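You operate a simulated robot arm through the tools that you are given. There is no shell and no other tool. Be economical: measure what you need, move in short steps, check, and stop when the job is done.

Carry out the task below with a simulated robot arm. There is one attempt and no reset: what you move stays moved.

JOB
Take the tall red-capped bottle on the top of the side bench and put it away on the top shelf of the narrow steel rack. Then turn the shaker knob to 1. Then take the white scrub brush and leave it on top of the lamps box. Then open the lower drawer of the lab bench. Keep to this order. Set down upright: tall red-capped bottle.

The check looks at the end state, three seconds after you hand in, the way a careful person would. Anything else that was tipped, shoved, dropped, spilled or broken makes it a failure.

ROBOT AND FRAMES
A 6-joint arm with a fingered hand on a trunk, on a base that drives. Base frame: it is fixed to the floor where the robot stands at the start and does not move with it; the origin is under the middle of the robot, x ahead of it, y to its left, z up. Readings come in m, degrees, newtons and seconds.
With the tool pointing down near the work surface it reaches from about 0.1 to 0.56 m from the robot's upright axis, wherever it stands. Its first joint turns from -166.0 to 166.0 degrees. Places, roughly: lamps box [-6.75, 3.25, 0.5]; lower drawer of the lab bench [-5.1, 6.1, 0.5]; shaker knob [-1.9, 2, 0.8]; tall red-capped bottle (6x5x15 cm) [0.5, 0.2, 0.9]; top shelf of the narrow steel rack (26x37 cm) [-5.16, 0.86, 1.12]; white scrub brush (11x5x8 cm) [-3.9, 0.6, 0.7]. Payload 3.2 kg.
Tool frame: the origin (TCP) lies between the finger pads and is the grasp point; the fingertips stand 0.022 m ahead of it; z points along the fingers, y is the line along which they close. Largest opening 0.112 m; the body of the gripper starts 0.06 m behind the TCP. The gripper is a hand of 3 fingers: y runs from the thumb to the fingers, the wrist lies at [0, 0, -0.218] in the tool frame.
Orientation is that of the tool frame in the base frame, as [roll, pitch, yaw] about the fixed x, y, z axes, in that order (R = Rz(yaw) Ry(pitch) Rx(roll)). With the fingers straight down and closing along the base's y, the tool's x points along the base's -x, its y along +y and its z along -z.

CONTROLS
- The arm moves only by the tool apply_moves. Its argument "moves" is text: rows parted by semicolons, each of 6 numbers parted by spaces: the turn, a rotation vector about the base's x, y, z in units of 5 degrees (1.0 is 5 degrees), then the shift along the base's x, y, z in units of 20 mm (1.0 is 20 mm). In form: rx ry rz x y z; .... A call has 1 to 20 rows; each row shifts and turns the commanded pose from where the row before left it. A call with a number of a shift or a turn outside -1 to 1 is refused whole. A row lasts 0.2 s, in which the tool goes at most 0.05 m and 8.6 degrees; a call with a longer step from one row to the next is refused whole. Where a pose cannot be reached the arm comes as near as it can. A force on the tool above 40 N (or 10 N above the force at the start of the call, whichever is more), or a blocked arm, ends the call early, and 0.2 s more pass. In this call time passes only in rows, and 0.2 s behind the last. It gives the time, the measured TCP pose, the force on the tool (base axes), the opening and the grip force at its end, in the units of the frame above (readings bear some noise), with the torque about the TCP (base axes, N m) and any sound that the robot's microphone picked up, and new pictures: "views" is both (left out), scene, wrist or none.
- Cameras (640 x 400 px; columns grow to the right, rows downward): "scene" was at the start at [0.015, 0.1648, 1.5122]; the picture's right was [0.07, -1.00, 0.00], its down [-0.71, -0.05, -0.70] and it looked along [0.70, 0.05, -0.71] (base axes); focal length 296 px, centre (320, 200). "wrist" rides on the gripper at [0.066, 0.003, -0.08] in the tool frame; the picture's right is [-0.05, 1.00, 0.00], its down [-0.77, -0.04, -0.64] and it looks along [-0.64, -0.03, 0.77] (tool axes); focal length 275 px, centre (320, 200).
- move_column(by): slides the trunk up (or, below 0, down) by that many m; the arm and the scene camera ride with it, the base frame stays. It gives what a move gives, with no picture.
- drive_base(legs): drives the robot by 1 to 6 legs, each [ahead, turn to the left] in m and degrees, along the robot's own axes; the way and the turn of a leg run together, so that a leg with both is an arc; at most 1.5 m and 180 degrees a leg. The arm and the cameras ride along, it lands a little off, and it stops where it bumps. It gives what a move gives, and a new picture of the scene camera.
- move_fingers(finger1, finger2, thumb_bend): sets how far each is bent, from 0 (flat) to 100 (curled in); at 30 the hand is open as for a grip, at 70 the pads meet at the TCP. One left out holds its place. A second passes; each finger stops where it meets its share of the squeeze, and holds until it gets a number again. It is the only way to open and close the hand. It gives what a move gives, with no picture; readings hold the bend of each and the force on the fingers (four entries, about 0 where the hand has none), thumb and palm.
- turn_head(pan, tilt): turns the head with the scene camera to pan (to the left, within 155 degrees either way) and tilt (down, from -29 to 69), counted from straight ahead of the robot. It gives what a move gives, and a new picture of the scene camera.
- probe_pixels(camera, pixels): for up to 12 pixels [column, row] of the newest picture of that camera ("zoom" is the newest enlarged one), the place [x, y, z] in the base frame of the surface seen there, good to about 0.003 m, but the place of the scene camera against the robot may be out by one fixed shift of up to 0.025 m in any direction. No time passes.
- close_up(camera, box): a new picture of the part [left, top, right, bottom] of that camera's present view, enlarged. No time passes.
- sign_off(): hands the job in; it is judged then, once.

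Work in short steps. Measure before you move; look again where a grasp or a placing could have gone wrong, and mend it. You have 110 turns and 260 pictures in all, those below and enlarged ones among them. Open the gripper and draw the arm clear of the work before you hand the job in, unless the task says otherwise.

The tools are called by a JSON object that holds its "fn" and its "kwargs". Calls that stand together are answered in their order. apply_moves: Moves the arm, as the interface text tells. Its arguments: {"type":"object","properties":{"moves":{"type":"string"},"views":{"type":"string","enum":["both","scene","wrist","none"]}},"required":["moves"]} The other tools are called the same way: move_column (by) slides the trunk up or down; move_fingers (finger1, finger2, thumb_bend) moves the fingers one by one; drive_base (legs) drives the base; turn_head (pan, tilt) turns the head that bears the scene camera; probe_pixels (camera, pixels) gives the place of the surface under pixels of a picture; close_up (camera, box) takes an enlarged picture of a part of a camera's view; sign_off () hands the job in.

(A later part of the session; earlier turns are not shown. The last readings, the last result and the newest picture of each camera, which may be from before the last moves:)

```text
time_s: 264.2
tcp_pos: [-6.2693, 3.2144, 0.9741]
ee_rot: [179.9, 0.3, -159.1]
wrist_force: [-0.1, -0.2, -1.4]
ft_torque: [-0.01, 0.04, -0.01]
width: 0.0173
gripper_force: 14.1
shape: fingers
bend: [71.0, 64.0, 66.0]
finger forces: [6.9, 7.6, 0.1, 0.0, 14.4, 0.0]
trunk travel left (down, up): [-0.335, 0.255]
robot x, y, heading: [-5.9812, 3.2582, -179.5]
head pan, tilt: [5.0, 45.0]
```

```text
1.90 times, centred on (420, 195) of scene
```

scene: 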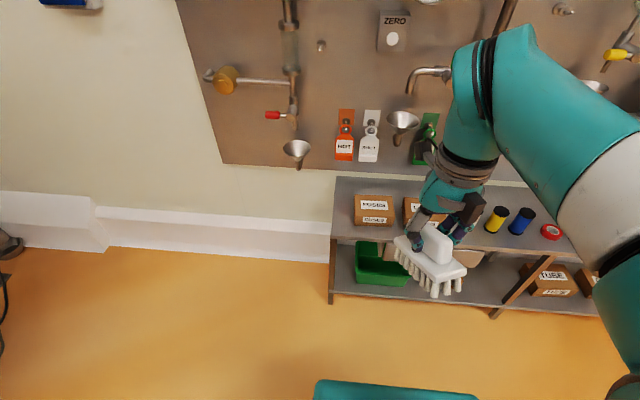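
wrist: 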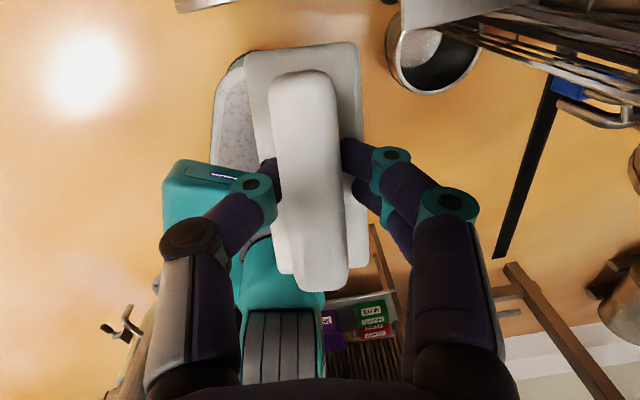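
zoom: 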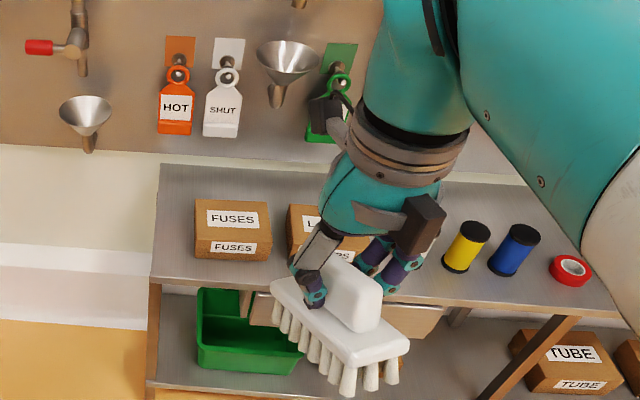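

The brush was gripped with a 25° hand lean, so to set it flat I must restore that lean with the wrist toward me: target rotation [180,-25,170], brush along x. Reorienting here.

{"fn": "apply_moves", "kwargs": {"moves": "0 0 -1 0 0 0;0 0 -1 0 0 0;0 0 -1 0 0 0;0 0 -1 0 0 0;0 0 -1 0 0 0;0 0 -1 0 0 0;0.174 0.985 0 0 0 0;0.174 0.985 0 0 0 0;0.174 0.985 0 0 0 0;0.174 0.985 0 0 0 0;0.174 0.985 0 0 0 0"}}

{"fn": "move_column", "kwargs": {"by": -0.15}}

```text
time_s: 266.6
tcp_pos: [-6.2704, 3.2134, 0.9743]
ee_rot: [179.6, -24.8, 171.1]
wrist_force: [0.3, -0.3, -1.2]
ft_torque: [0.04, 0.01, -0.04]
width: 0.0172
gripper_force: 14.6
shape: fingers
bend: [71.0, 64.0, 66.0]
finger forces: [6.8, 7.5, 0.0, 0.0, 14.4, 0.1]
trunk travel left (down, up): [-0.335, 0.255]
robot x, y, heading: [-5.9814, 3.2518, -179.4]
head pan, tilt: [5.0, 45.0]
```

scene: 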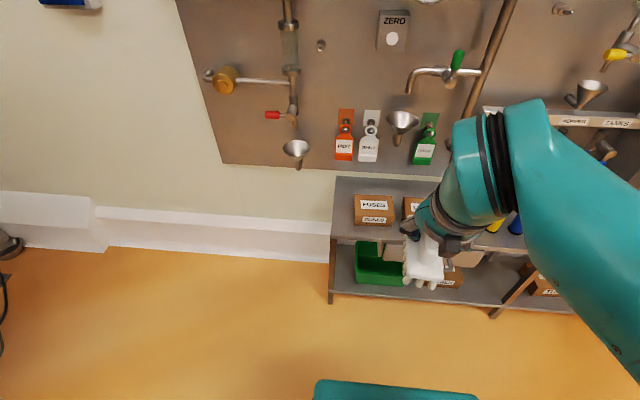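
wrist: 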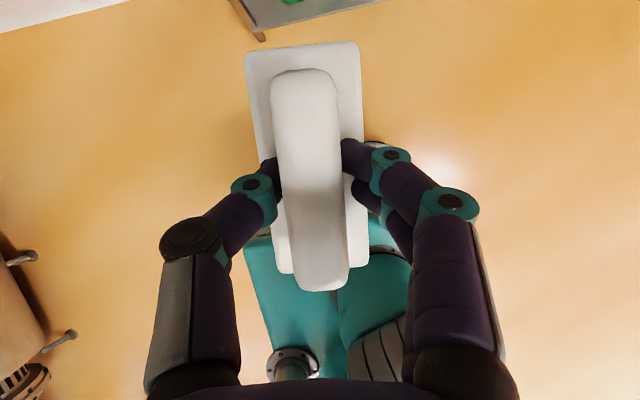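

```text
time_s: 268.3
tcp_pos: [-6.2708, 3.214, 0.8237]
ee_rot: [179.4, -24.7, 171.0]
wrist_force: [0.0, -0.5, -1.1]
ft_torque: [-0.01, 0.01, 0.02]
width: 0.0167
gripper_force: 14.4
shape: fingers
bend: [71.0, 64.0, 66.0]
finger forces: [6.8, 7.5, 0.0, 0.1, 14.3, 0.0]
trunk travel left (down, up): [-0.185, 0.405]
robot x, y, heading: [-5.9793, 3.2548, -179.5]
head pan, tilt: [5.0, 45.0]
```

Driving ahead 0.27 m with the hand at z 0.82 (brush bottom 0.76, above all items).

{"fn": "drive_base", "kwargs": {"legs": [[0.27, 0]]}}

{"fn": "turn_head", "kwargs": {"pan": -5, "tilt": 60}}

```text
time_s: 270.2
tcp_pos: [-6.5396, 3.2074, 0.8243]
ee_rot: [179.6, -24.8, 171.5]
wrist_force: [0.4, 0.2, -1.2]
ft_torque: [0.0, -0.01, 0.01]
width: 0.0172
gripper_force: 14.2
shape: fingers
bend: [71.0, 64.0, 66.0]
finger forces: [6.8, 7.5, 0.0, 0.1, 14.4, 0.0]
trunk travel left (down, up): [-0.185, 0.405]
robot x, y, heading: [-6.2484, 3.251, -179.0]
head pan, tilt: [5.0, 45.0]
```

scene: 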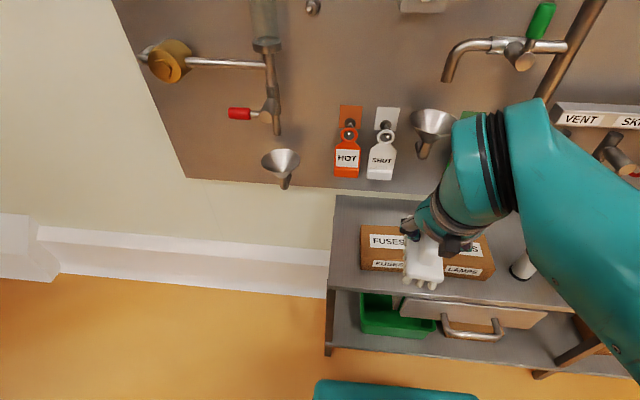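

```text
time_s: 271.0
tcp_pos: [-6.5397, 3.2065, 0.825]
ee_rot: [179.5, -24.7, 171.5]
wrist_force: [0.8, 0.5, -2.6]
ft_torque: [-0.03, -0.01, 0.01]
width: 0.0173
gripper_force: 14.4
shape: fingers
bend: [71.0, 64.0, 66.0]
finger forces: [6.8, 7.5, 0.0, 0.1, 14.5, 0.1]
trunk travel left (down, up): [-0.185, 0.405]
robot x, y, heading: [-6.2509, 3.2534, -178.5]
head pan, tilt: [-5.0, 60.0]
```

scene: 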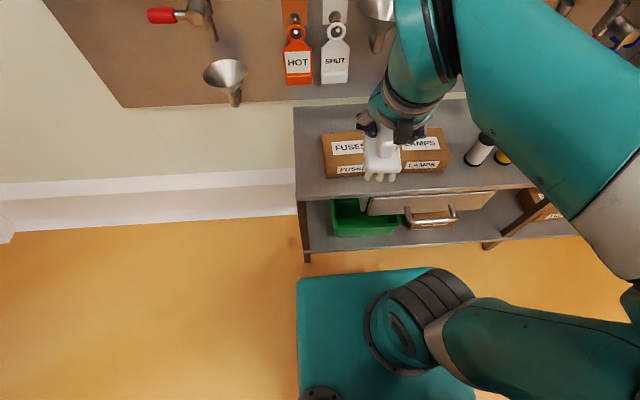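

The LAMPS box is partly visible right of the brush; probe its edges.

{"fn": "probe_pixels", "kwargs": {"camera": "scene", "pixels": [[440, 131], [448, 156], [441, 145], [410, 155], [420, 158], [425, 131], [345, 135], [330, 150], [335, 165], [365, 160], [480, 152], [325, 138]]}}

{"fn": "close_up", "kwargs": {"camera": "scene", "box": [300, 100, 480, 200]}}

```text
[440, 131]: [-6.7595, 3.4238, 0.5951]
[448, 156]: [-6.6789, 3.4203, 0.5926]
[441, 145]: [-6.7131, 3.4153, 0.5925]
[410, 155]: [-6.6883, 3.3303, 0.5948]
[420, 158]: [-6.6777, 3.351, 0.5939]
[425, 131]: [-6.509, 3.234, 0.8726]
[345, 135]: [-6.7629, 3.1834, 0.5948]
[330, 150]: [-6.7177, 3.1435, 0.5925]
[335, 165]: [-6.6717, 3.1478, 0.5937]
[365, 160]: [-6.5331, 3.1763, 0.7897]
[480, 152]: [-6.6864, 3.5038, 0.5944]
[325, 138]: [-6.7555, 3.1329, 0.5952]
```

```text
3.56 times, centred on (390, 150) of scene
```

zoom: 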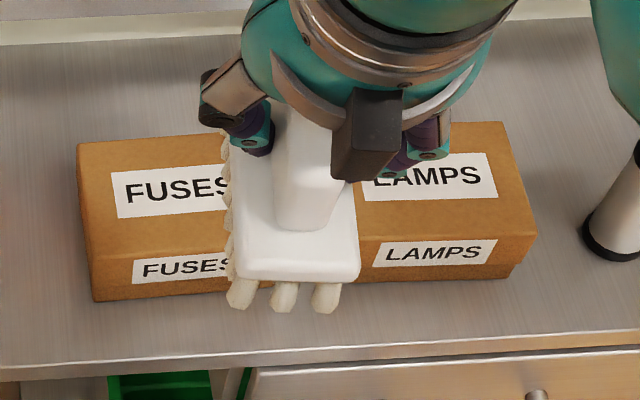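

LAMPS box: true centre ≈ (-6.732, 3.352), top ≈0.578. Moving above it at the current height.

{"fn": "apply_moves", "kwargs": {"moves": "0 0 0 -0.93 0.73 0;0 0 0 -0.93 0.73 0;0 0 0 -0.93 0.73 0;0 0 0 -0.93 0.73 0;0 0 0 -0.93 0.73 0;0 0 0 -0.93 0.73 -0.5;0 0 0 -0.93 0.73 -0.5;0 0 0 -0.93 0.73 -0.5;0 0 0 -0.93 0.73 -0.5;0 0 0 -0.93 0.73 -0.5"}}

```text
time_s: 273.2
tcp_pos: [-6.7227, 3.3545, 0.7749]
ee_rot: [179.5, -24.7, 171.6]
wrist_force: [-0.1, -0.5, -0.3]
ft_torque: [0.05, -0.03, 0.01]
width: 0.0172
gripper_force: 14.4
shape: fingers
bend: [71.0, 64.0, 66.0]
finger forces: [6.8, 7.4, 0.1, 0.0, 14.5, 0.0]
trunk travel left (down, up): [-0.185, 0.405]
robot x, y, heading: [-6.2504, 3.2498, -179.0]
head pan, tilt: [-5.0, 60.0]
```

scene: 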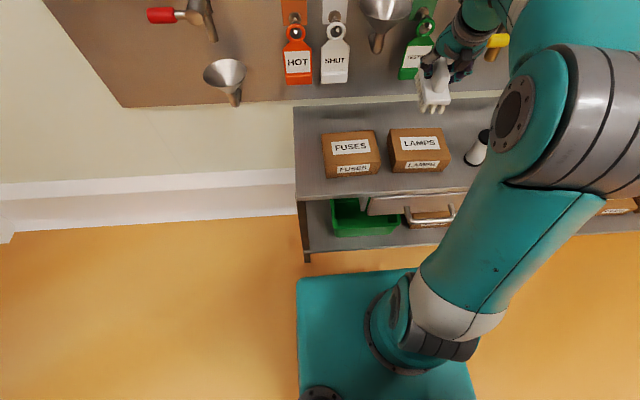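
wrist: 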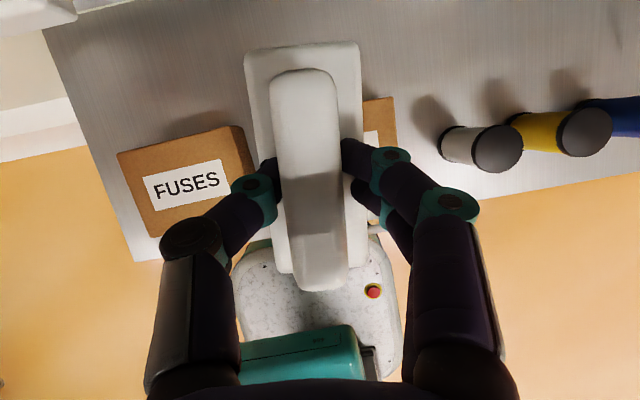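

The LAMPS box is unobstructed in the scene; probe its top corners, and its corner in the wrist view for bias.

{"fn": "probe_pixels", "kwargs": {"camera": "scene", "pixels": [[390, 131], [436, 130], [447, 154], [400, 158], [418, 144], [437, 100]]}}

{"fn": "probe_pixels", "kwargs": {"camera": "wrist", "pixels": [[390, 100], [394, 140], [368, 105], [235, 130], [250, 165], [122, 158], [155, 232], [185, 185]]}}

{"fn": "probe_pixels", "kwargs": {"camera": "scene", "pixels": [[325, 137], [373, 134], [378, 158], [330, 165], [350, 148]]}}

```text
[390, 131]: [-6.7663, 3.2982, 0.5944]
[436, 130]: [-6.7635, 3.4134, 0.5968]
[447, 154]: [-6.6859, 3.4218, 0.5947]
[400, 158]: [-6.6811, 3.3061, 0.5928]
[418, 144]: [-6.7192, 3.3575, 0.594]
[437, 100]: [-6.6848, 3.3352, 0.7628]
```

```text
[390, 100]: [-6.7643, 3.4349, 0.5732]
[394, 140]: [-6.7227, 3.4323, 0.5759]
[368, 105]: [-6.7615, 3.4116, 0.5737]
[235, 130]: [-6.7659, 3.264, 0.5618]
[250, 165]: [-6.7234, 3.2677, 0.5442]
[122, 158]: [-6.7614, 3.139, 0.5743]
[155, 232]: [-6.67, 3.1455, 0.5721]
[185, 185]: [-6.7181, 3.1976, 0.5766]
```

```text
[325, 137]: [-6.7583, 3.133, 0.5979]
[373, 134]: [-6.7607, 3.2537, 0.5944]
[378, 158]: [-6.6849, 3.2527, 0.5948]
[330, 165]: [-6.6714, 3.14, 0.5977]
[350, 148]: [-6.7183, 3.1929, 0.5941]
```

Box centre ≈ (-6.722, 3.366), top z 0.575. Shift slightly and lower to just above contact.

{"fn": "apply_moves", "kwargs": {"moves": "0 0 0 0.3 0.5 -0.5;0 0 0 0 0 -0.9;0 0 0 0 0 -0.9;0 0 0 0 0 -0.9;0 0 0 0 0 -0.9;0 0 0 0 0 -0.9;0 0 0 0 0 -0.8"}}

```text
time_s: 274.8
tcp_pos: [-6.7203, 3.3637, 0.6588]
ee_rot: [179.5, -24.7, 171.4]
wrist_force: [0.4, 0.1, -1.5]
ft_torque: [-0.02, -0.05, 0.01]
width: 0.0174
gripper_force: 13.9
shape: fingers
bend: [71.0, 64.0, 66.0]
finger forces: [6.9, 7.4, 0.1, 0.0, 14.4, 0.0]
trunk travel left (down, up): [-0.185, 0.405]
robot x, y, heading: [-6.2478, 3.2538, -179.0]
head pan, tilt: [-5.0, 60.0]
```

scene: 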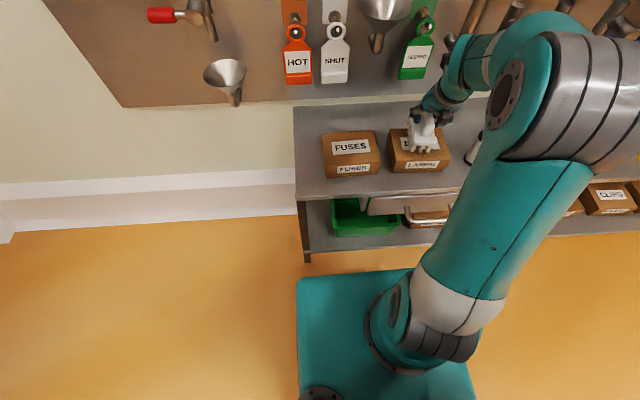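
wrist: 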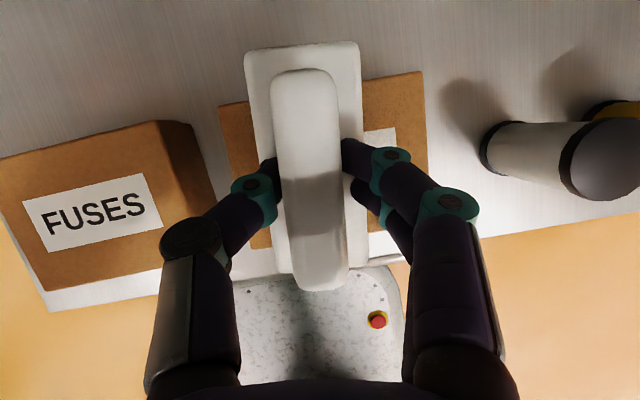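

Nudge +8 mm in y and lower in fine steps to contact.

{"fn": "apply_moves", "kwargs": {"moves": "0 0 0 0.1 0.4 -0.3;0 0 0 0 0 -0.2;0 0 0 0 0 -0.15;0 0 0 0 0 -0.15"}}

```text
time_s: 275.8
tcp_pos: [-6.7169, 3.3712, 0.6428]
ee_rot: [179.5, -24.8, 171.7]
wrist_force: [-0.7, 0.2, 0.7]
ft_torque: [0.05, -0.05, 0.02]
width: 0.0173
gripper_force: 14.9
shape: fingers
bend: [71.0, 64.0, 66.0]
finger forces: [6.6, 8.3, 0.0, 0.1, 15.5, 0.1]
trunk travel left (down, up): [-0.185, 0.405]
robot x, y, heading: [-6.2516, 3.2505, -179.3]
head pan, tilt: [-5.0, 60.0]
```

scene: 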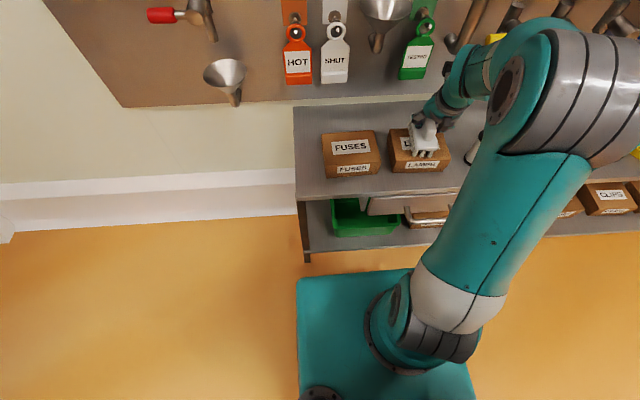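
wrist: 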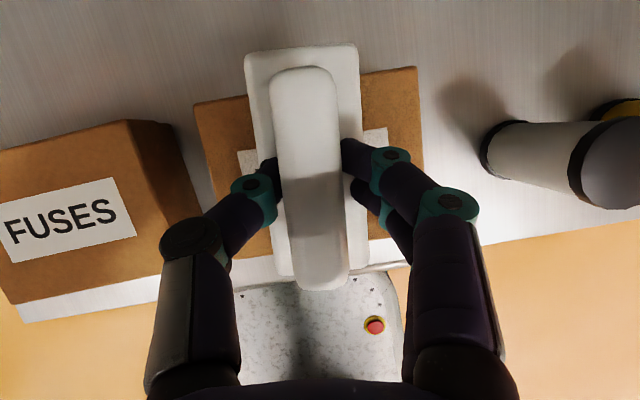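

Light contact; one more 2 mm step then check.

{"fn": "apply_moves", "kwargs": {"moves": "0 0 0 0 0 -0.1", "views": "none"}}

```text
time_s: 276.2
tcp_pos: [-6.7182, 3.3725, 0.6406]
ee_rot: [179.5, -24.9, 171.7]
wrist_force: [-0.7, 0.3, 8.3]
ft_torque: [0.13, -0.05, 0.05]
width: 0.0175
gripper_force: 17.4
shape: fingers
bend: [71.0, 65.0, 66.0]
finger forces: [5.8, 13.0, 0.0, 0.0, 17.7, 0.1]
trunk travel left (down, up): [-0.185, 0.405]
robot x, y, heading: [-6.2522, 3.2511, -179.1]
head pan, tilt: [-5.0, 60.0]
```

Firm contact at the expected height. Release and rise.

{"fn": "move_fingers", "kwargs": {"finger1": 42, "finger2": 42, "thumb_bend": 42}}

{"fn": "apply_moves", "kwargs": {"moves": "0 0 0 0 0 0.3;0 0 0 0 0 0.5;0 0 0 0 0 0.7;0 0 0 0 0 0.9;0 0 0 0.2 0 0.9;0 0 0 0.4 0 0.9;0 0 0 0.9 0 0.9;0 0 0 0.9 0 0.9;0 0 0 0.9 0 0.9;0 0 0 0.9 0 0.9"}}

{"fn": "close_up", "kwargs": {"camera": "scene", "box": [300, 70, 500, 200]}}

```text
time_s: 277.2
tcp_pos: [-6.7178, 3.3733, 0.6399]
ee_rot: [179.4, -24.7, 171.6]
wrist_force: [-0.2, 0.0, 0.0]
ft_torque: [0.0, -0.03, 0.03]
width: 0.0774
gripper_force: 0.1
shape: fingers
bend: [42.0, 42.0, 42.0]
finger forces: [0.1, 0.1, 0.0, 0.0, 0.0, 0.0]
trunk travel left (down, up): [-0.185, 0.405]
robot x, y, heading: [-6.2502, 3.2538, -178.7]
head pan, tilt: [-5.0, 60.0]
```

```text
time_s: 279.4
tcp_pos: [-6.6341, 3.3741, 0.7961]
ee_rot: [179.5, -24.7, 171.5]
wrist_force: [0.1, -0.2, -0.3]
ft_torque: [0.02, -0.01, -0.03]
width: 0.0775
gripper_force: 0.1
shape: fingers
bend: [42.0, 42.0, 42.0]
finger forces: [0.0, 0.0, 0.0, 0.1, 0.1, 0.1]
trunk travel left (down, up): [-0.185, 0.405]
robot x, y, heading: [-6.2546, 3.2536, -179.0]
head pan, tilt: [-5.0, 60.0]
```

scene: 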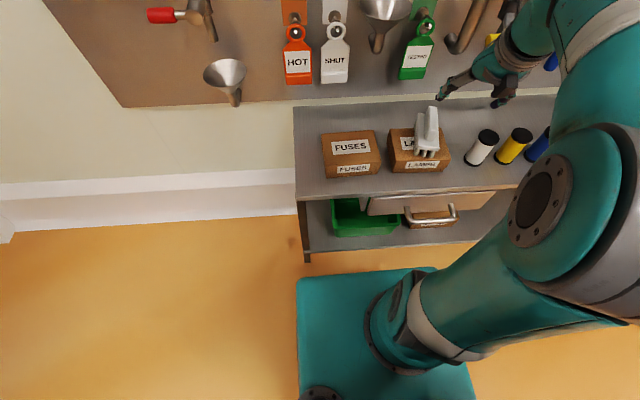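
wrist: 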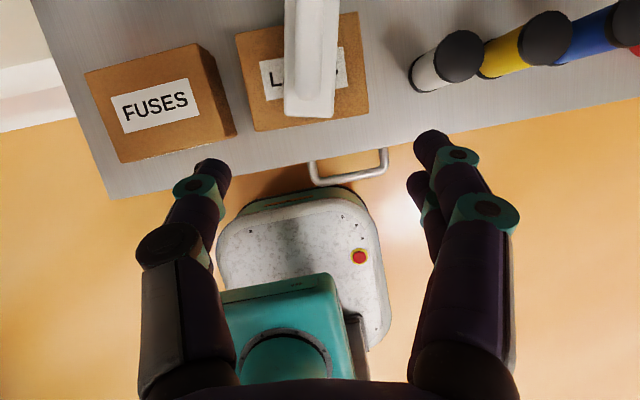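

```text
3.08 times, centred on (400, 135) of scene
```

zoom: 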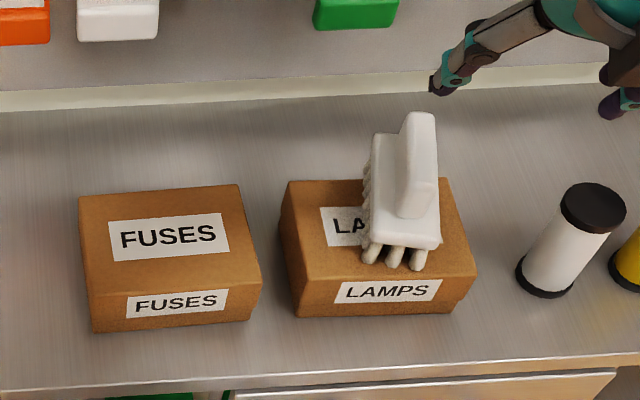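

The brush sits on the LAMPS box. Back out and drive toward the lab bench (about (-5.1, 6.1)).

{"fn": "drive_base", "kwargs": {"legs": [[-0.45, 0], [0, -80]]}}

{"fn": "turn_head", "kwargs": {"pan": -10, "tilt": 25}}

```text
time_s: 285.6
tcp_pos: [-5.7471, 3.6603, 0.7978]
ee_rot: [179.4, -24.7, 92.0]
wrist_force: [0.0, -0.2, -0.2]
ft_torque: [0.02, -0.02, -0.01]
width: 0.0775
gripper_force: 0.0
shape: fingers
bend: [42.0, 42.0, 42.0]
finger forces: [0.0, 0.0, 0.0, 0.0, 0.0, 0.0]
trunk travel left (down, up): [-0.185, 0.405]
robot x, y, heading: [-5.7955, 3.2603, 101.3]
head pan, tilt: [-5.0, 60.0]
```

scene: 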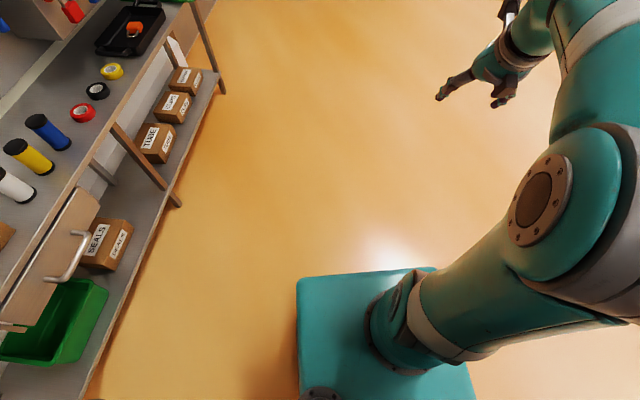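

```text
time_s: 286.6
tcp_pos: [-5.747, 3.6598, 0.7968]
ee_rot: [179.5, -24.7, 91.9]
wrist_force: [0.2, -0.7, -0.4]
ft_torque: [-0.02, -0.01, -0.04]
width: 0.0774
gripper_force: 0.0
shape: fingers
bend: [42.0, 42.0, 42.0]
finger forces: [0.1, 0.1, 0.0, 0.1, 0.0, 0.0]
trunk travel left (down, up): [-0.185, 0.405]
robot x, y, heading: [-5.798, 3.2557, 101.3]
head pan, tilt: [-10.0, 25.0]
```

scene: 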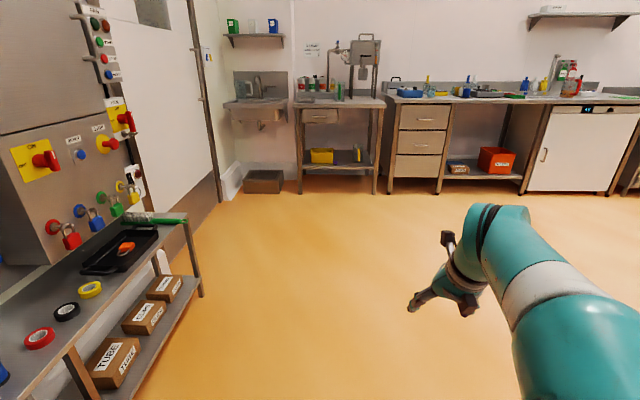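

The lab bench's drawer block is at (420,140). Zoom and probe.

{"fn": "close_up", "kwargs": {"camera": "scene", "box": [285, 70, 550, 210]}}

{"fn": "probe_pixels", "kwargs": {"camera": "scene", "pixels": [[423, 118], [420, 143], [417, 167], [420, 137], [420, 163], [388, 190], [440, 192], [398, 98], [322, 117], [420, 98], [418, 178]]}}

```text
2.42 times, centred on (418, 140) of scene
```

zoom: 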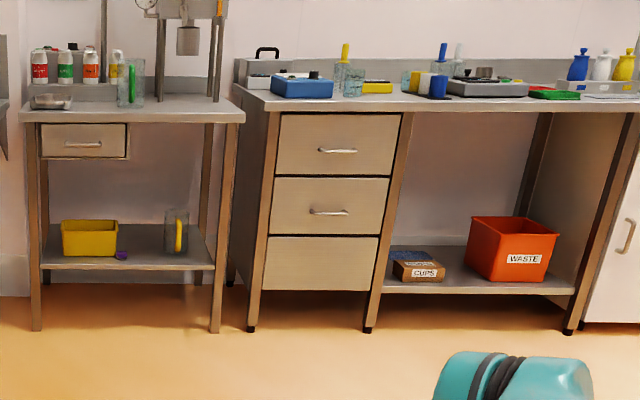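

```text
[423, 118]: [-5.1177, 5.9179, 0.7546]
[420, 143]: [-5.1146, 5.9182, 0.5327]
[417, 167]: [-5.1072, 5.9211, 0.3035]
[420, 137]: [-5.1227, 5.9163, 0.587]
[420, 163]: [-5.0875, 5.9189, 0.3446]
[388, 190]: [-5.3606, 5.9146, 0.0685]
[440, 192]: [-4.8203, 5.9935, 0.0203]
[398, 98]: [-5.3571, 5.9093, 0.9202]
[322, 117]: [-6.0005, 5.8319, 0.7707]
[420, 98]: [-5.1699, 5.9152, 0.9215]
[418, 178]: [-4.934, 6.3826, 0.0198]
```

The middle panel (handle, z≈0.54) is the lower drawer; the bottom panel has no handle. Driving to about (-4.99, 5.1) facing the bench.

{"fn": "drive_base", "kwargs": {"legs": [[0, -35], [1.2, 0], [0.75, 0], [0, 23.7]]}}

{"fn": "turn_head", "kwargs": {"pan": 10, "tilt": 40}}

```text
time_s: 299.2
tcp_pos: [-4.8354, 5.4197, 0.797]
ee_rot: [179.5, -24.7, 78.4]
wrist_force: [0.7, 0.7, 0.1]
ft_torque: [-0.02, 0.03, 0.0]
width: 0.0776
gripper_force: 0.1
shape: fingers
bend: [42.0, 42.0, 42.0]
finger forces: [0.0, 0.1, 0.0, 0.0, 0.0, 0.0]
trunk travel left (down, up): [-0.185, 0.405]
robot x, y, heading: [-4.9783, 5.0465, 87.9]
head pan, tilt: [-10.0, 25.0]
```

scene: 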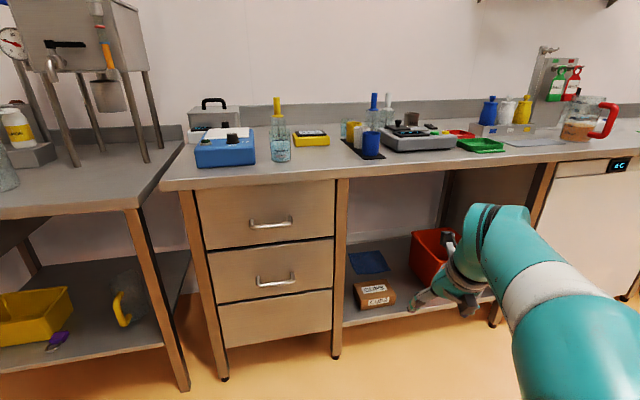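

```text
time_s: 300.1
tcp_pos: [-4.8355, 5.42, 0.7966]
ee_rot: [179.5, -24.8, 78.4]
wrist_force: [-0.3, 0.2, 0.8]
ft_torque: [-0.02, 0.0, 0.02]
width: 0.0774
gripper_force: 0.0
shape: fingers
bend: [42.0, 42.0, 42.0]
finger forces: [0.0, 0.0, 0.1, 0.0, 0.1, 0.1]
trunk travel left (down, up): [-0.185, 0.405]
robot x, y, heading: [-4.9795, 5.0444, 87.8]
head pan, tilt: [10.0, 40.0]
```

scene: 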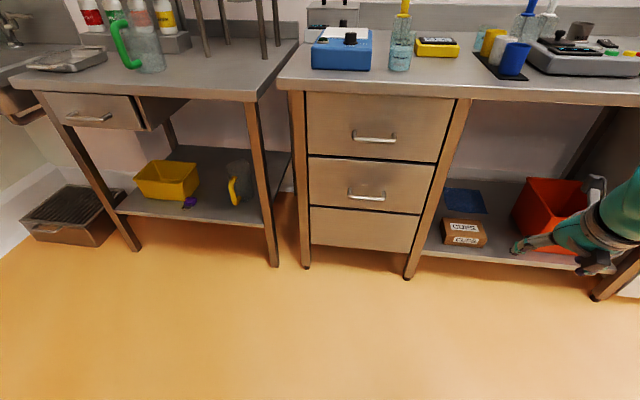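

Lower drawer handle at (367,196). Zoom and probe.

{"fn": "close_up", "kwargs": {"camera": "scene", "box": [300, 120, 450, 215]}}

{"fn": "probe_pixels", "kwargs": {"camera": "zoom", "pixels": [[285, 331], [210, 325], [361, 334], [285, 300], [285, 350], [208, 305], [285, 81], [310, 85], [420, 330], [60, 300]]}}

```text
4.21 times, centred on (375, 168) of scene
```

zoom: 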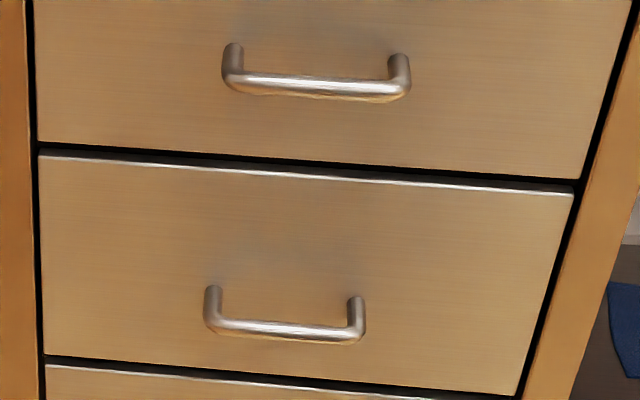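

```text
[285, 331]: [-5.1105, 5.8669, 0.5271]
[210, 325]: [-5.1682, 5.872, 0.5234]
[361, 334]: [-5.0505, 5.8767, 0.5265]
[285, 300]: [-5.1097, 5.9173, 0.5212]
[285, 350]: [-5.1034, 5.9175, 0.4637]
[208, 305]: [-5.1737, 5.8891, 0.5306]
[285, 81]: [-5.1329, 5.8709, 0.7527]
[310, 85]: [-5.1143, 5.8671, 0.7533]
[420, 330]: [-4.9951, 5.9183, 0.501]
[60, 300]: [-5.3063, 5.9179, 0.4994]
```

Bar (bias-corrected) ≈ x -5.118, y 5.877, z 0.507; face at y 5.921. I'll yaw straight, roll the hand 90° so it closes vertically, moving to x≈-5.118.

{"fn": "apply_moves", "kwargs": {"moves": "0 0 1 -0.7 0 0;0 0 1 -0.7 0 0;0 -0.42 0.91 -0.75 0 0;0 -0.42 0.91 -0.75 0 0;0 -0.42 0.91 -0.75 0 0;0 -0.42 0.91 -0.75 0 0;0 -0.42 0.91 -0.75 0 0;0 -0.42 0.91 -0.75 0 0;0 -0.42 0.91 -0.75 0 0;0 -0.42 0.91 -0.75 0 0;0 -0.42 0.91 -0.75 0 0;0 -0.42 0.91 -0.75 0 0;0 -0.42 0.91 -0.75 0 0;0 -0.42 0.91 -0.75 0 0;0 -0.42 0.91 -0.75 0 0;0 -0.42 0.91 -0.75 0 0;0 -0.42 0.91 -0.75 0 0;0 -0.42 0.91 -0.75 0 0;0 -0.42 0.91 0 0 0;0 -0.42 0.91 0 0 0"}}

```text
time_s: 304.3
tcp_pos: [-5.1042, 5.4199, 0.7983]
ee_rot: [154.0, -0.4, 178.8]
wrist_force: [-0.6, -0.6, -0.5]
ft_torque: [0.03, 0.02, -0.01]
width: 0.0774
gripper_force: 0.0
shape: fingers
bend: [42.0, 42.0, 42.0]
finger forces: [0.0, 0.0, 0.1, 0.0, 0.0, 0.0]
trunk travel left (down, up): [-0.185, 0.405]
robot x, y, heading: [-4.9778, 5.0426, 88.0]
head pan, tilt: [10.0, 40.0]
```

scene: 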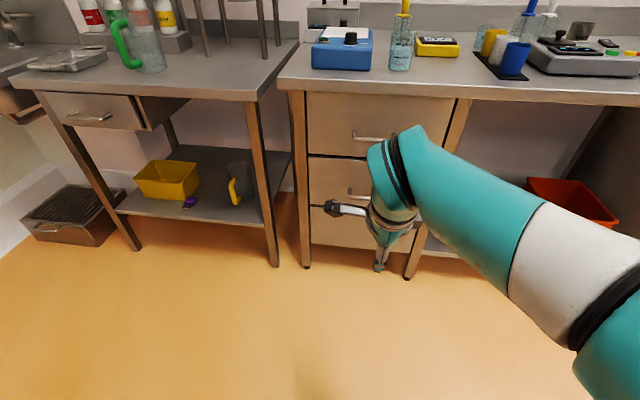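
wrist: 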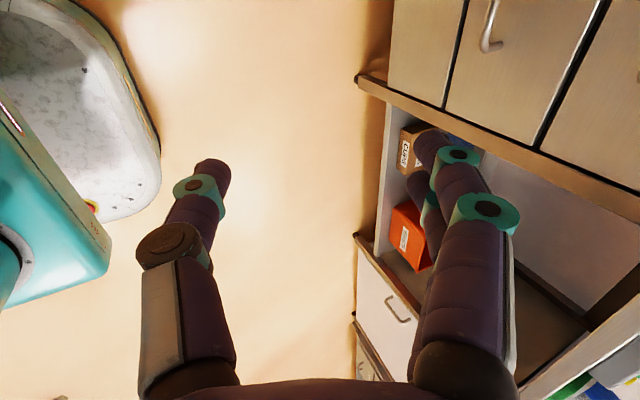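

Orientation as planned (two fingers forward/up). Now lower the trunk and tilt another 35° while extending forward.

{"fn": "move_column", "kwargs": {"by": -0.15}}

{"fn": "apply_moves", "kwargs": {"moves": "1 0 0 -0.1 0.7 0;1 0 0 -0.1 0.7 0;1 0 0 -0.1 0.7 0;1 0 0 -0.1 0.7 0;1 0 0 -0.1 0.7 -0.3;1 0 0 -0.1 0.7 -0.3;1 0 0 -0.1 0.7 -0.3"}}

```text
time_s: 306.0
tcp_pos: [-5.1054, 5.4199, 0.6481]
ee_rot: [153.9, -0.5, 178.8]
wrist_force: [-0.1, 0.1, -0.1]
ft_torque: [-0.02, 0.01, 0.02]
width: 0.0772
gripper_force: 0.1
shape: fingers
bend: [42.0, 42.0, 42.0]
finger forces: [0.0, 0.0, 0.0, 0.1, 0.0, 0.1]
trunk travel left (down, up): [-0.035, 0.555]
robot x, y, heading: [-4.9789, 5.0446, 88.1]
head pan, tilt: [10.0, 40.0]
```

```text
time_s: 307.6
tcp_pos: [-5.1189, 5.5184, 0.6299]
ee_rot: [119.0, -1.2, 179.4]
wrist_force: [-0.2, 0.0, 1.0]
ft_torque: [-0.02, 0.0, -0.01]
width: 0.0776
gripper_force: 0.0
shape: fingers
bend: [42.0, 42.0, 42.0]
finger forces: [0.0, 0.0, 0.1, 0.0, 0.1, 0.0]
trunk travel left (down, up): [-0.035, 0.555]
robot x, y, heading: [-4.9759, 5.0485, 88.0]
head pan, tilt: [10.0, 40.0]
```

scene: 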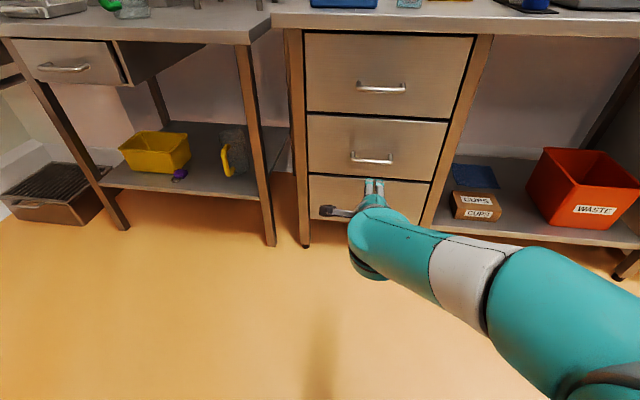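
wrist: 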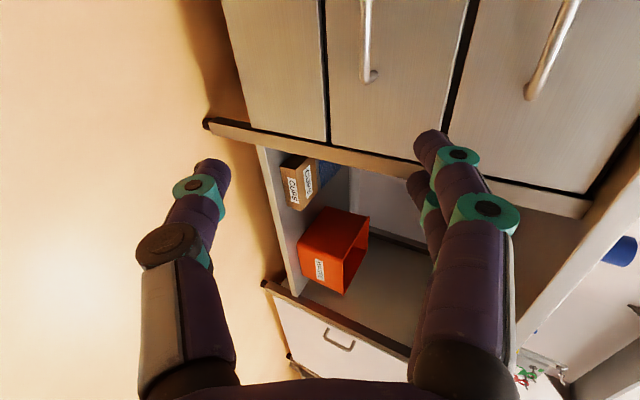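

Good. Lower the hand to the bar height here (z≈0.512).

{"fn": "apply_moves", "kwargs": {"moves": "0 0 0 0 0.2 -0.8;0 0 0 0 0.2 -0.8;0 0 0 0 0.2 -0.8;0 0 0 0 0.2 -0.8;0 0 0 0 0.2 -0.8;0 0 0 0 0.2 -0.8;0 0 0 0 0.2 -0.8;0 0 0 0 0.2 -0.3"}}

```text
time_s: 309.4
tcp_pos: [-5.1178, 5.5514, 0.5113]
ee_rot: [119.1, -1.1, 179.3]
wrist_force: [0.7, -0.5, -0.2]
ft_torque: [0.01, 0.0, 0.0]
width: 0.0776
gripper_force: 0.0
shape: fingers
bend: [42.0, 42.0, 42.0]
finger forces: [0.1, 0.0, 0.0, 0.0, 0.1, 0.1]
trunk travel left (down, up): [-0.035, 0.555]
robot x, y, heading: [-4.9793, 5.042, 87.6]
head pan, tilt: [10.0, 40.0]
```

scene: 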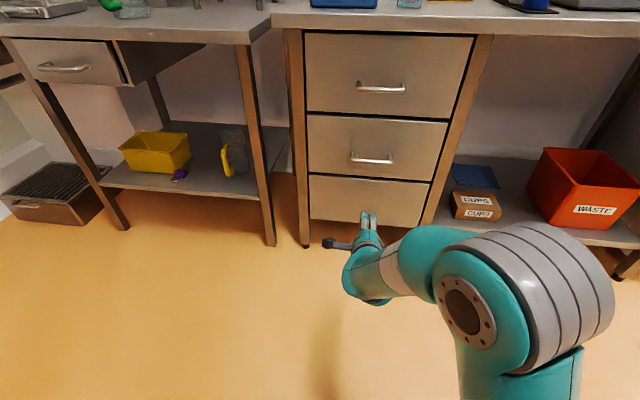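
wrist: 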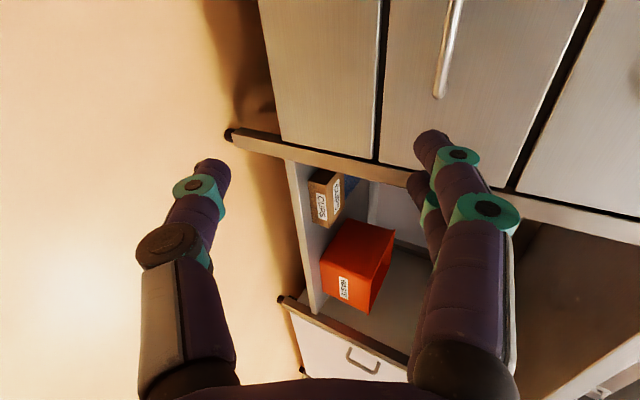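

Probe the handle with the wrist camera for the true height, then advance.

{"fn": "probe_pixels", "kwargs": {"camera": "wrist", "pixels": [[440, 90], [445, 60], [450, 30], [454, 8], [480, 60], [400, 60], [385, 60]]}}

```text
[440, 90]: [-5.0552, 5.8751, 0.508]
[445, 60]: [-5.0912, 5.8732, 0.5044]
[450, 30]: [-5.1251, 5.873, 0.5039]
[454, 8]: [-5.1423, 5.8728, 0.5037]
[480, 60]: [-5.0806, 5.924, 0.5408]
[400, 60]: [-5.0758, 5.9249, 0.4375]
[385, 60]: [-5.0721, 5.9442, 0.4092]
```

Bar axis ≈ y 5.878, z 0.504. Drive 0.2 m ahead, then check the pose.

{"fn": "drive_base", "kwargs": {"legs": [[0.2, 0]]}}

{"fn": "apply_moves", "kwargs": {"moves": "0 0 0 0 0.8 0;0 0 0 0 0.8 0;0 0 0 0 0.8 0;0 0 0 0 0.8 0"}}

```text
time_s: 311.0
tcp_pos: [-5.1061, 5.7517, 0.5123]
ee_rot: [119.1, -1.1, 179.0]
wrist_force: [0.3, -0.7, 0.0]
ft_torque: [0.0, -0.01, 0.01]
width: 0.0774
gripper_force: 0.1
shape: fingers
bend: [42.0, 42.0, 42.0]
finger forces: [0.1, 0.0, 0.0, 0.0, 0.0, 0.1]
trunk travel left (down, up): [-0.035, 0.555]
robot x, y, heading: [-4.9728, 5.2433, 87.5]
head pan, tilt: [10.0, 40.0]
```

scene: 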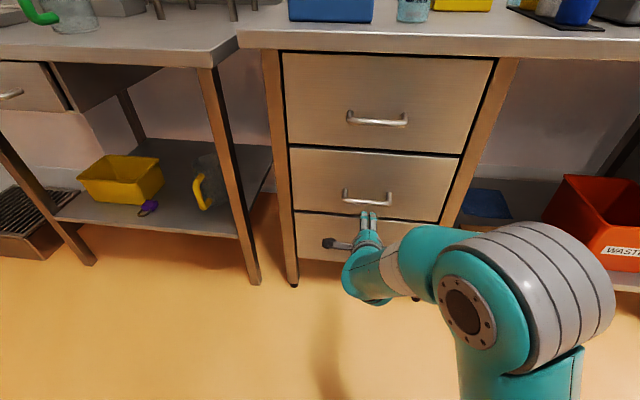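

```text
time_s: 312.0
tcp_pos: [-5.1094, 5.8166, 0.5127]
ee_rot: [119.1, -1.2, 179.0]
wrist_force: [0.6, -0.1, 0.5]
ft_torque: [-0.01, -0.01, 0.01]
width: 0.0778
gripper_force: 0.1
shape: fingers
bend: [42.0, 42.0, 42.0]
finger forces: [0.0, 0.1, 0.0, 0.0, 0.0, 0.0]
trunk travel left (down, up): [-0.035, 0.555]
robot x, y, heading: [-4.97, 5.2426, 87.5]
head pan, tilt: [10.0, 40.0]
```

scene: 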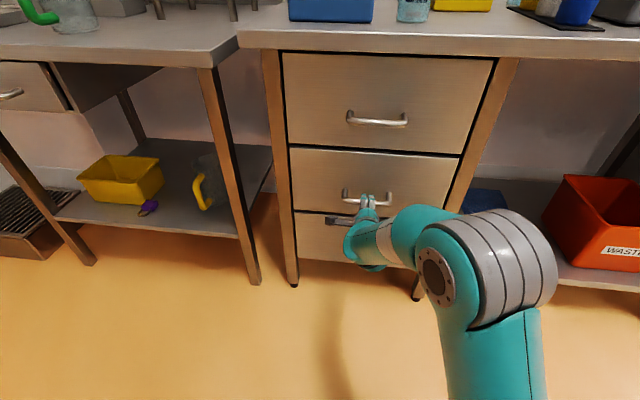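
wrist: 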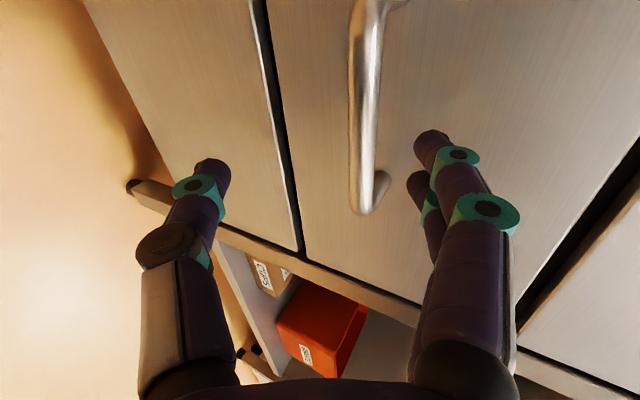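

Bar is between the fingers. Advance 50 mm more and close.

{"fn": "apply_moves", "kwargs": {"moves": "0 0 0 -0.1 0.8 0;0 0 0 -0.1 0.8 0;0 0 0 -0.1 0.7 0;0 0 0 0 0.3 -0.1"}}

```text
time_s: 313.0
tcp_pos: [-5.1123, 5.8678, 0.5112]
ee_rot: [119.1, -1.1, 179.1]
wrist_force: [0.3, 0.2, -0.1]
ft_torque: [0.0, 0.04, 0.02]
width: 0.0776
gripper_force: 0.0
shape: fingers
bend: [42.0, 42.0, 42.0]
finger forces: [0.0, 0.1, 0.0, 0.0, 0.0, 0.0]
trunk travel left (down, up): [-0.035, 0.555]
robot x, y, heading: [-4.971, 5.2451, 87.8]
head pan, tilt: [10.0, 40.0]
```

scene: 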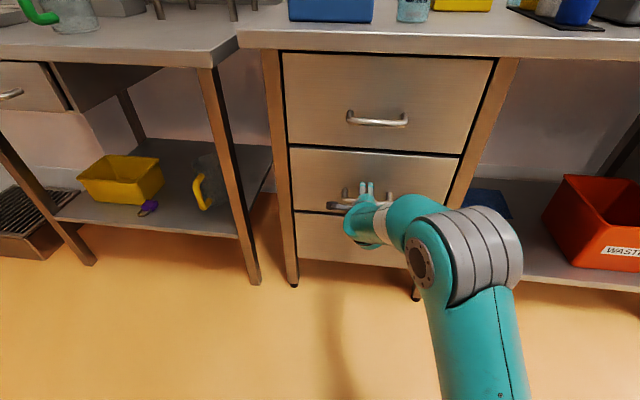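
wrist: 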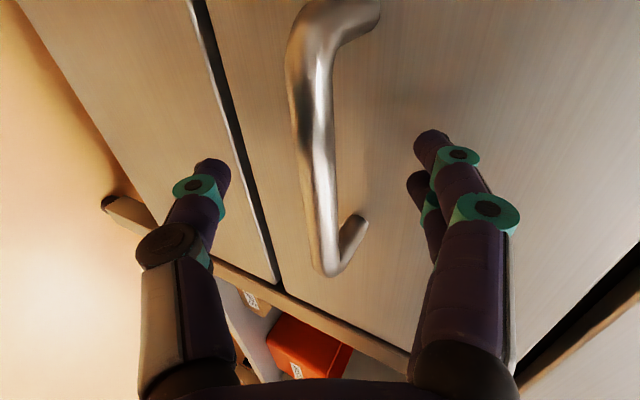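

Bar is centred in the hand with no contact. Closing on it.

{"fn": "move_fingers", "kwargs": {"finger1": 78, "finger2": 78, "thumb_bend": 78}}

{"fn": "apply_moves", "kwargs": {"moves": "0 0 0 0 -0.3 0;0 0 0 0 -0.5 0;0 0 0 0 -0.5 0;0 0 0 0 -0.5 0"}}

```text
time_s: 314.0
tcp_pos: [-5.1119, 5.8685, 0.5106]
ee_rot: [119.1, -1.2, 179.0]
wrist_force: [-0.8, 5.8, -3.7]
ft_torque: [-0.07, -0.04, 0.03]
width: 0.0107
gripper_force: 15.8
shape: fingers
bend: [73.0, 73.0, 68.0]
finger forces: [8.0, 8.2, 0.0, 0.0, 14.7, 0.0]
trunk travel left (down, up): [-0.035, 0.555]
robot x, y, heading: [-4.9687, 5.2429, 87.5]
head pan, tilt: [10.0, 40.0]
```

```text
time_s: 315.0
tcp_pos: [-5.1115, 5.8307, 0.5081]
ee_rot: [118.9, -1.1, 178.9]
wrist_force: [1.5, 0.6, 1.6]
ft_torque: [-0.02, -0.02, 0.01]
width: 0.0103
gripper_force: 15.7
shape: fingers
bend: [73.0, 73.0, 69.0]
finger forces: [8.9, 9.3, 0.0, 0.1, 13.6, 0.0]
trunk travel left (down, up): [-0.035, 0.555]
robot x, y, heading: [-4.9674, 5.2468, 87.2]
head pan, tilt: [10.0, 40.0]
```

scene: 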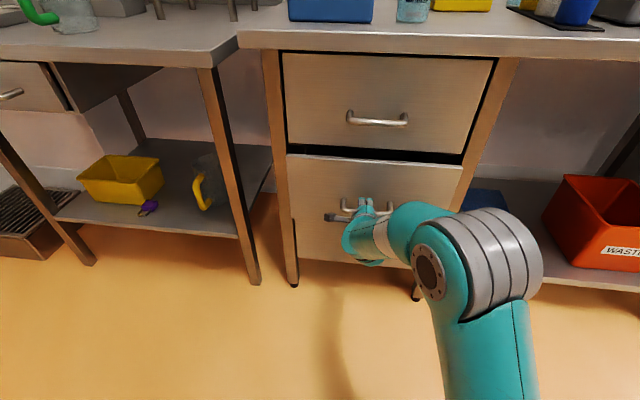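
wrist: 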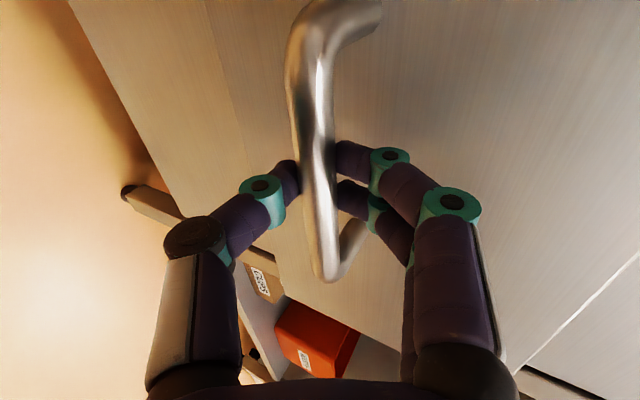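

The drawer is sliding open. I'll pull it further by backing the base 0.2 m.

{"fn": "drive_base", "kwargs": {"legs": [[-0.2, 0]]}}

```text
time_s: 316.6
tcp_pos: [-5.1209, 5.6275, 0.5083]
ee_rot: [119.3, -1.0, 179.0]
wrist_force: [-2.5, -1.7, -10.0]
ft_torque: [-0.05, 0.04, 0.01]
width: 0.0029
gripper_force: 11.3
shape: fingers
bend: [76.0, 76.0, 70.0]
finger forces: [4.1, 4.4, 0.0, 0.1, 14.2, 0.0]
trunk travel left (down, up): [-0.035, 0.555]
robot x, y, heading: [-4.9779, 5.0422, 87.7]
head pan, tilt: [10.0, 40.0]
```

scene: 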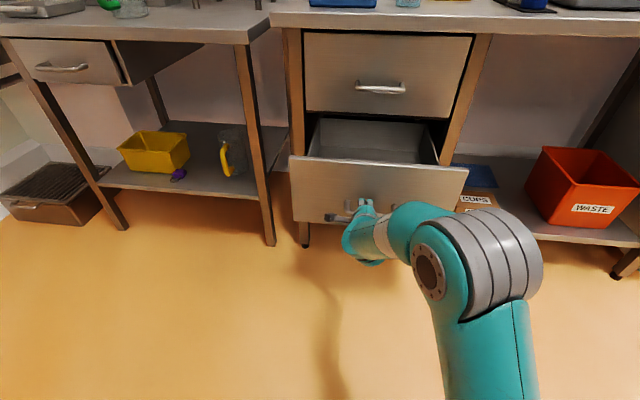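

The drawer is well out. Probe its front and check how far.

{"fn": "probe_pixels", "kwargs": {"camera": "scene", "pixels": [[320, 185], [440, 190], [380, 164], [375, 130], [335, 208], [320, 100]]}}

{"fn": "close_up", "kwargs": {"camera": "scene", "box": [280, 100, 480, 270]}}

```text
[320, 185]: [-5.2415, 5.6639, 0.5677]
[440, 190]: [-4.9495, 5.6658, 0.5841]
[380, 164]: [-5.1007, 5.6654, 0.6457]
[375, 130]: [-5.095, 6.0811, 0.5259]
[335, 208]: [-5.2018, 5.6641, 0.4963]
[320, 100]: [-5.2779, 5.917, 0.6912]
```

```text
2.35 times, centred on (380, 185) of scene
```

zoom: 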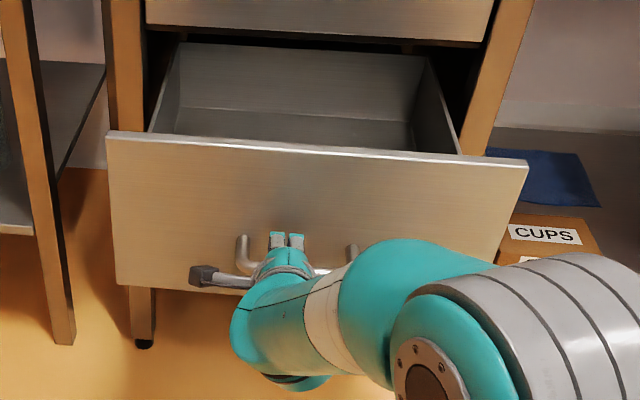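

Open by 25 cm of about 40. I'll pull another few cm to be safe, in small steps.

{"fn": "apply_moves", "kwargs": {"moves": "0 0 0 0 -0.5 0.1;0 0 0 0 -0.5 0.1;0 0 0 0 -0.5 0;0 0 0 0 -0.5 0"}}

{"fn": "probe_pixels", "kwargs": {"camera": "scene", "pixels": [[320, 185], [440, 190], [335, 205]]}}

```text
time_s: 317.6
tcp_pos: [-5.1215, 5.5878, 0.5111]
ee_rot: [119.3, -1.0, 179.1]
wrist_force: [-4.7, 0.7, -18.9]
ft_torque: [-0.04, 0.01, 0.01]
width: 0.0045
gripper_force: 13.3
shape: fingers
bend: [76.0, 75.0, 68.0]
finger forces: [4.1, 4.4, 0.0, 0.1, 18.0, 0.0]
trunk travel left (down, up): [-0.035, 0.555]
robot x, y, heading: [-4.9802, 5.036, 87.7]
head pan, tilt: [10.0, 40.0]
```

scene: 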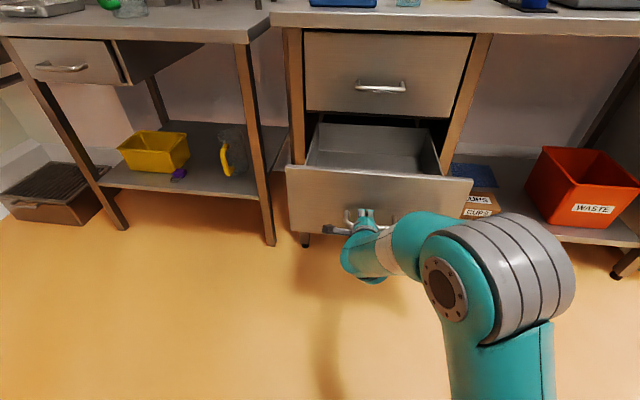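
wrist: 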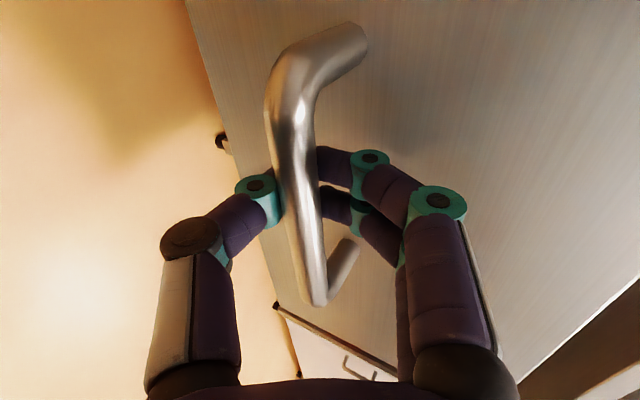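

```text
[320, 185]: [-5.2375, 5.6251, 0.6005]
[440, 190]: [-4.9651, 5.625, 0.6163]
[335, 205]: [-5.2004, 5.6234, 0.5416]
```

Now 29 cm open. One more 4 cm pull with the height eased, then release.

{"fn": "apply_moves", "kwargs": {"moves": "0 0 0 0 -0.4 -0.15;0 0 0 0 -0.5 -0.1;0 0 0 0 -0.5 0;0 0 0 0 -0.5 0"}}

{"fn": "probe_pixels", "kwargs": {"camera": "scene", "pixels": [[320, 190], [440, 195]]}}

```text
time_s: 318.6
tcp_pos: [-5.1217, 5.5498, 0.507]
ee_rot: [119.2, -1.1, 178.9]
wrist_force: [-1.3, 0.9, -4.7]
ft_torque: [-0.03, 0.0, 0.0]
width: 0.0025
gripper_force: 10.2
shape: fingers
bend: [76.0, 75.0, 71.0]
finger forces: [4.2, 4.3, 0.0, 0.1, 11.7, 0.0]
trunk travel left (down, up): [-0.035, 0.555]
robot x, y, heading: [-4.9756, 5.0406, 87.7]
head pan, tilt: [10.0, 40.0]
```

scene: 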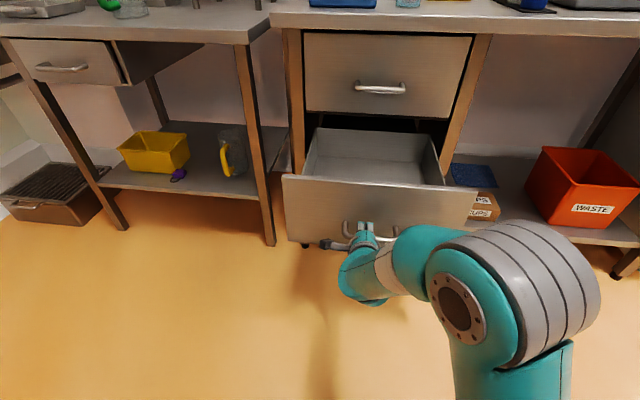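
wrist: 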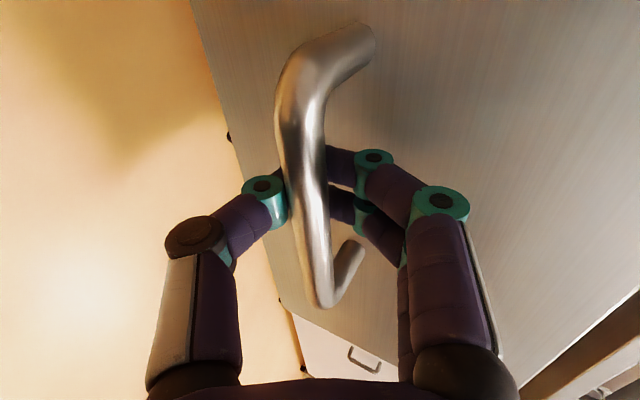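

```text
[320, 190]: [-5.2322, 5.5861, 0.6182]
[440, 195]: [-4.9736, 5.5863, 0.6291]
```

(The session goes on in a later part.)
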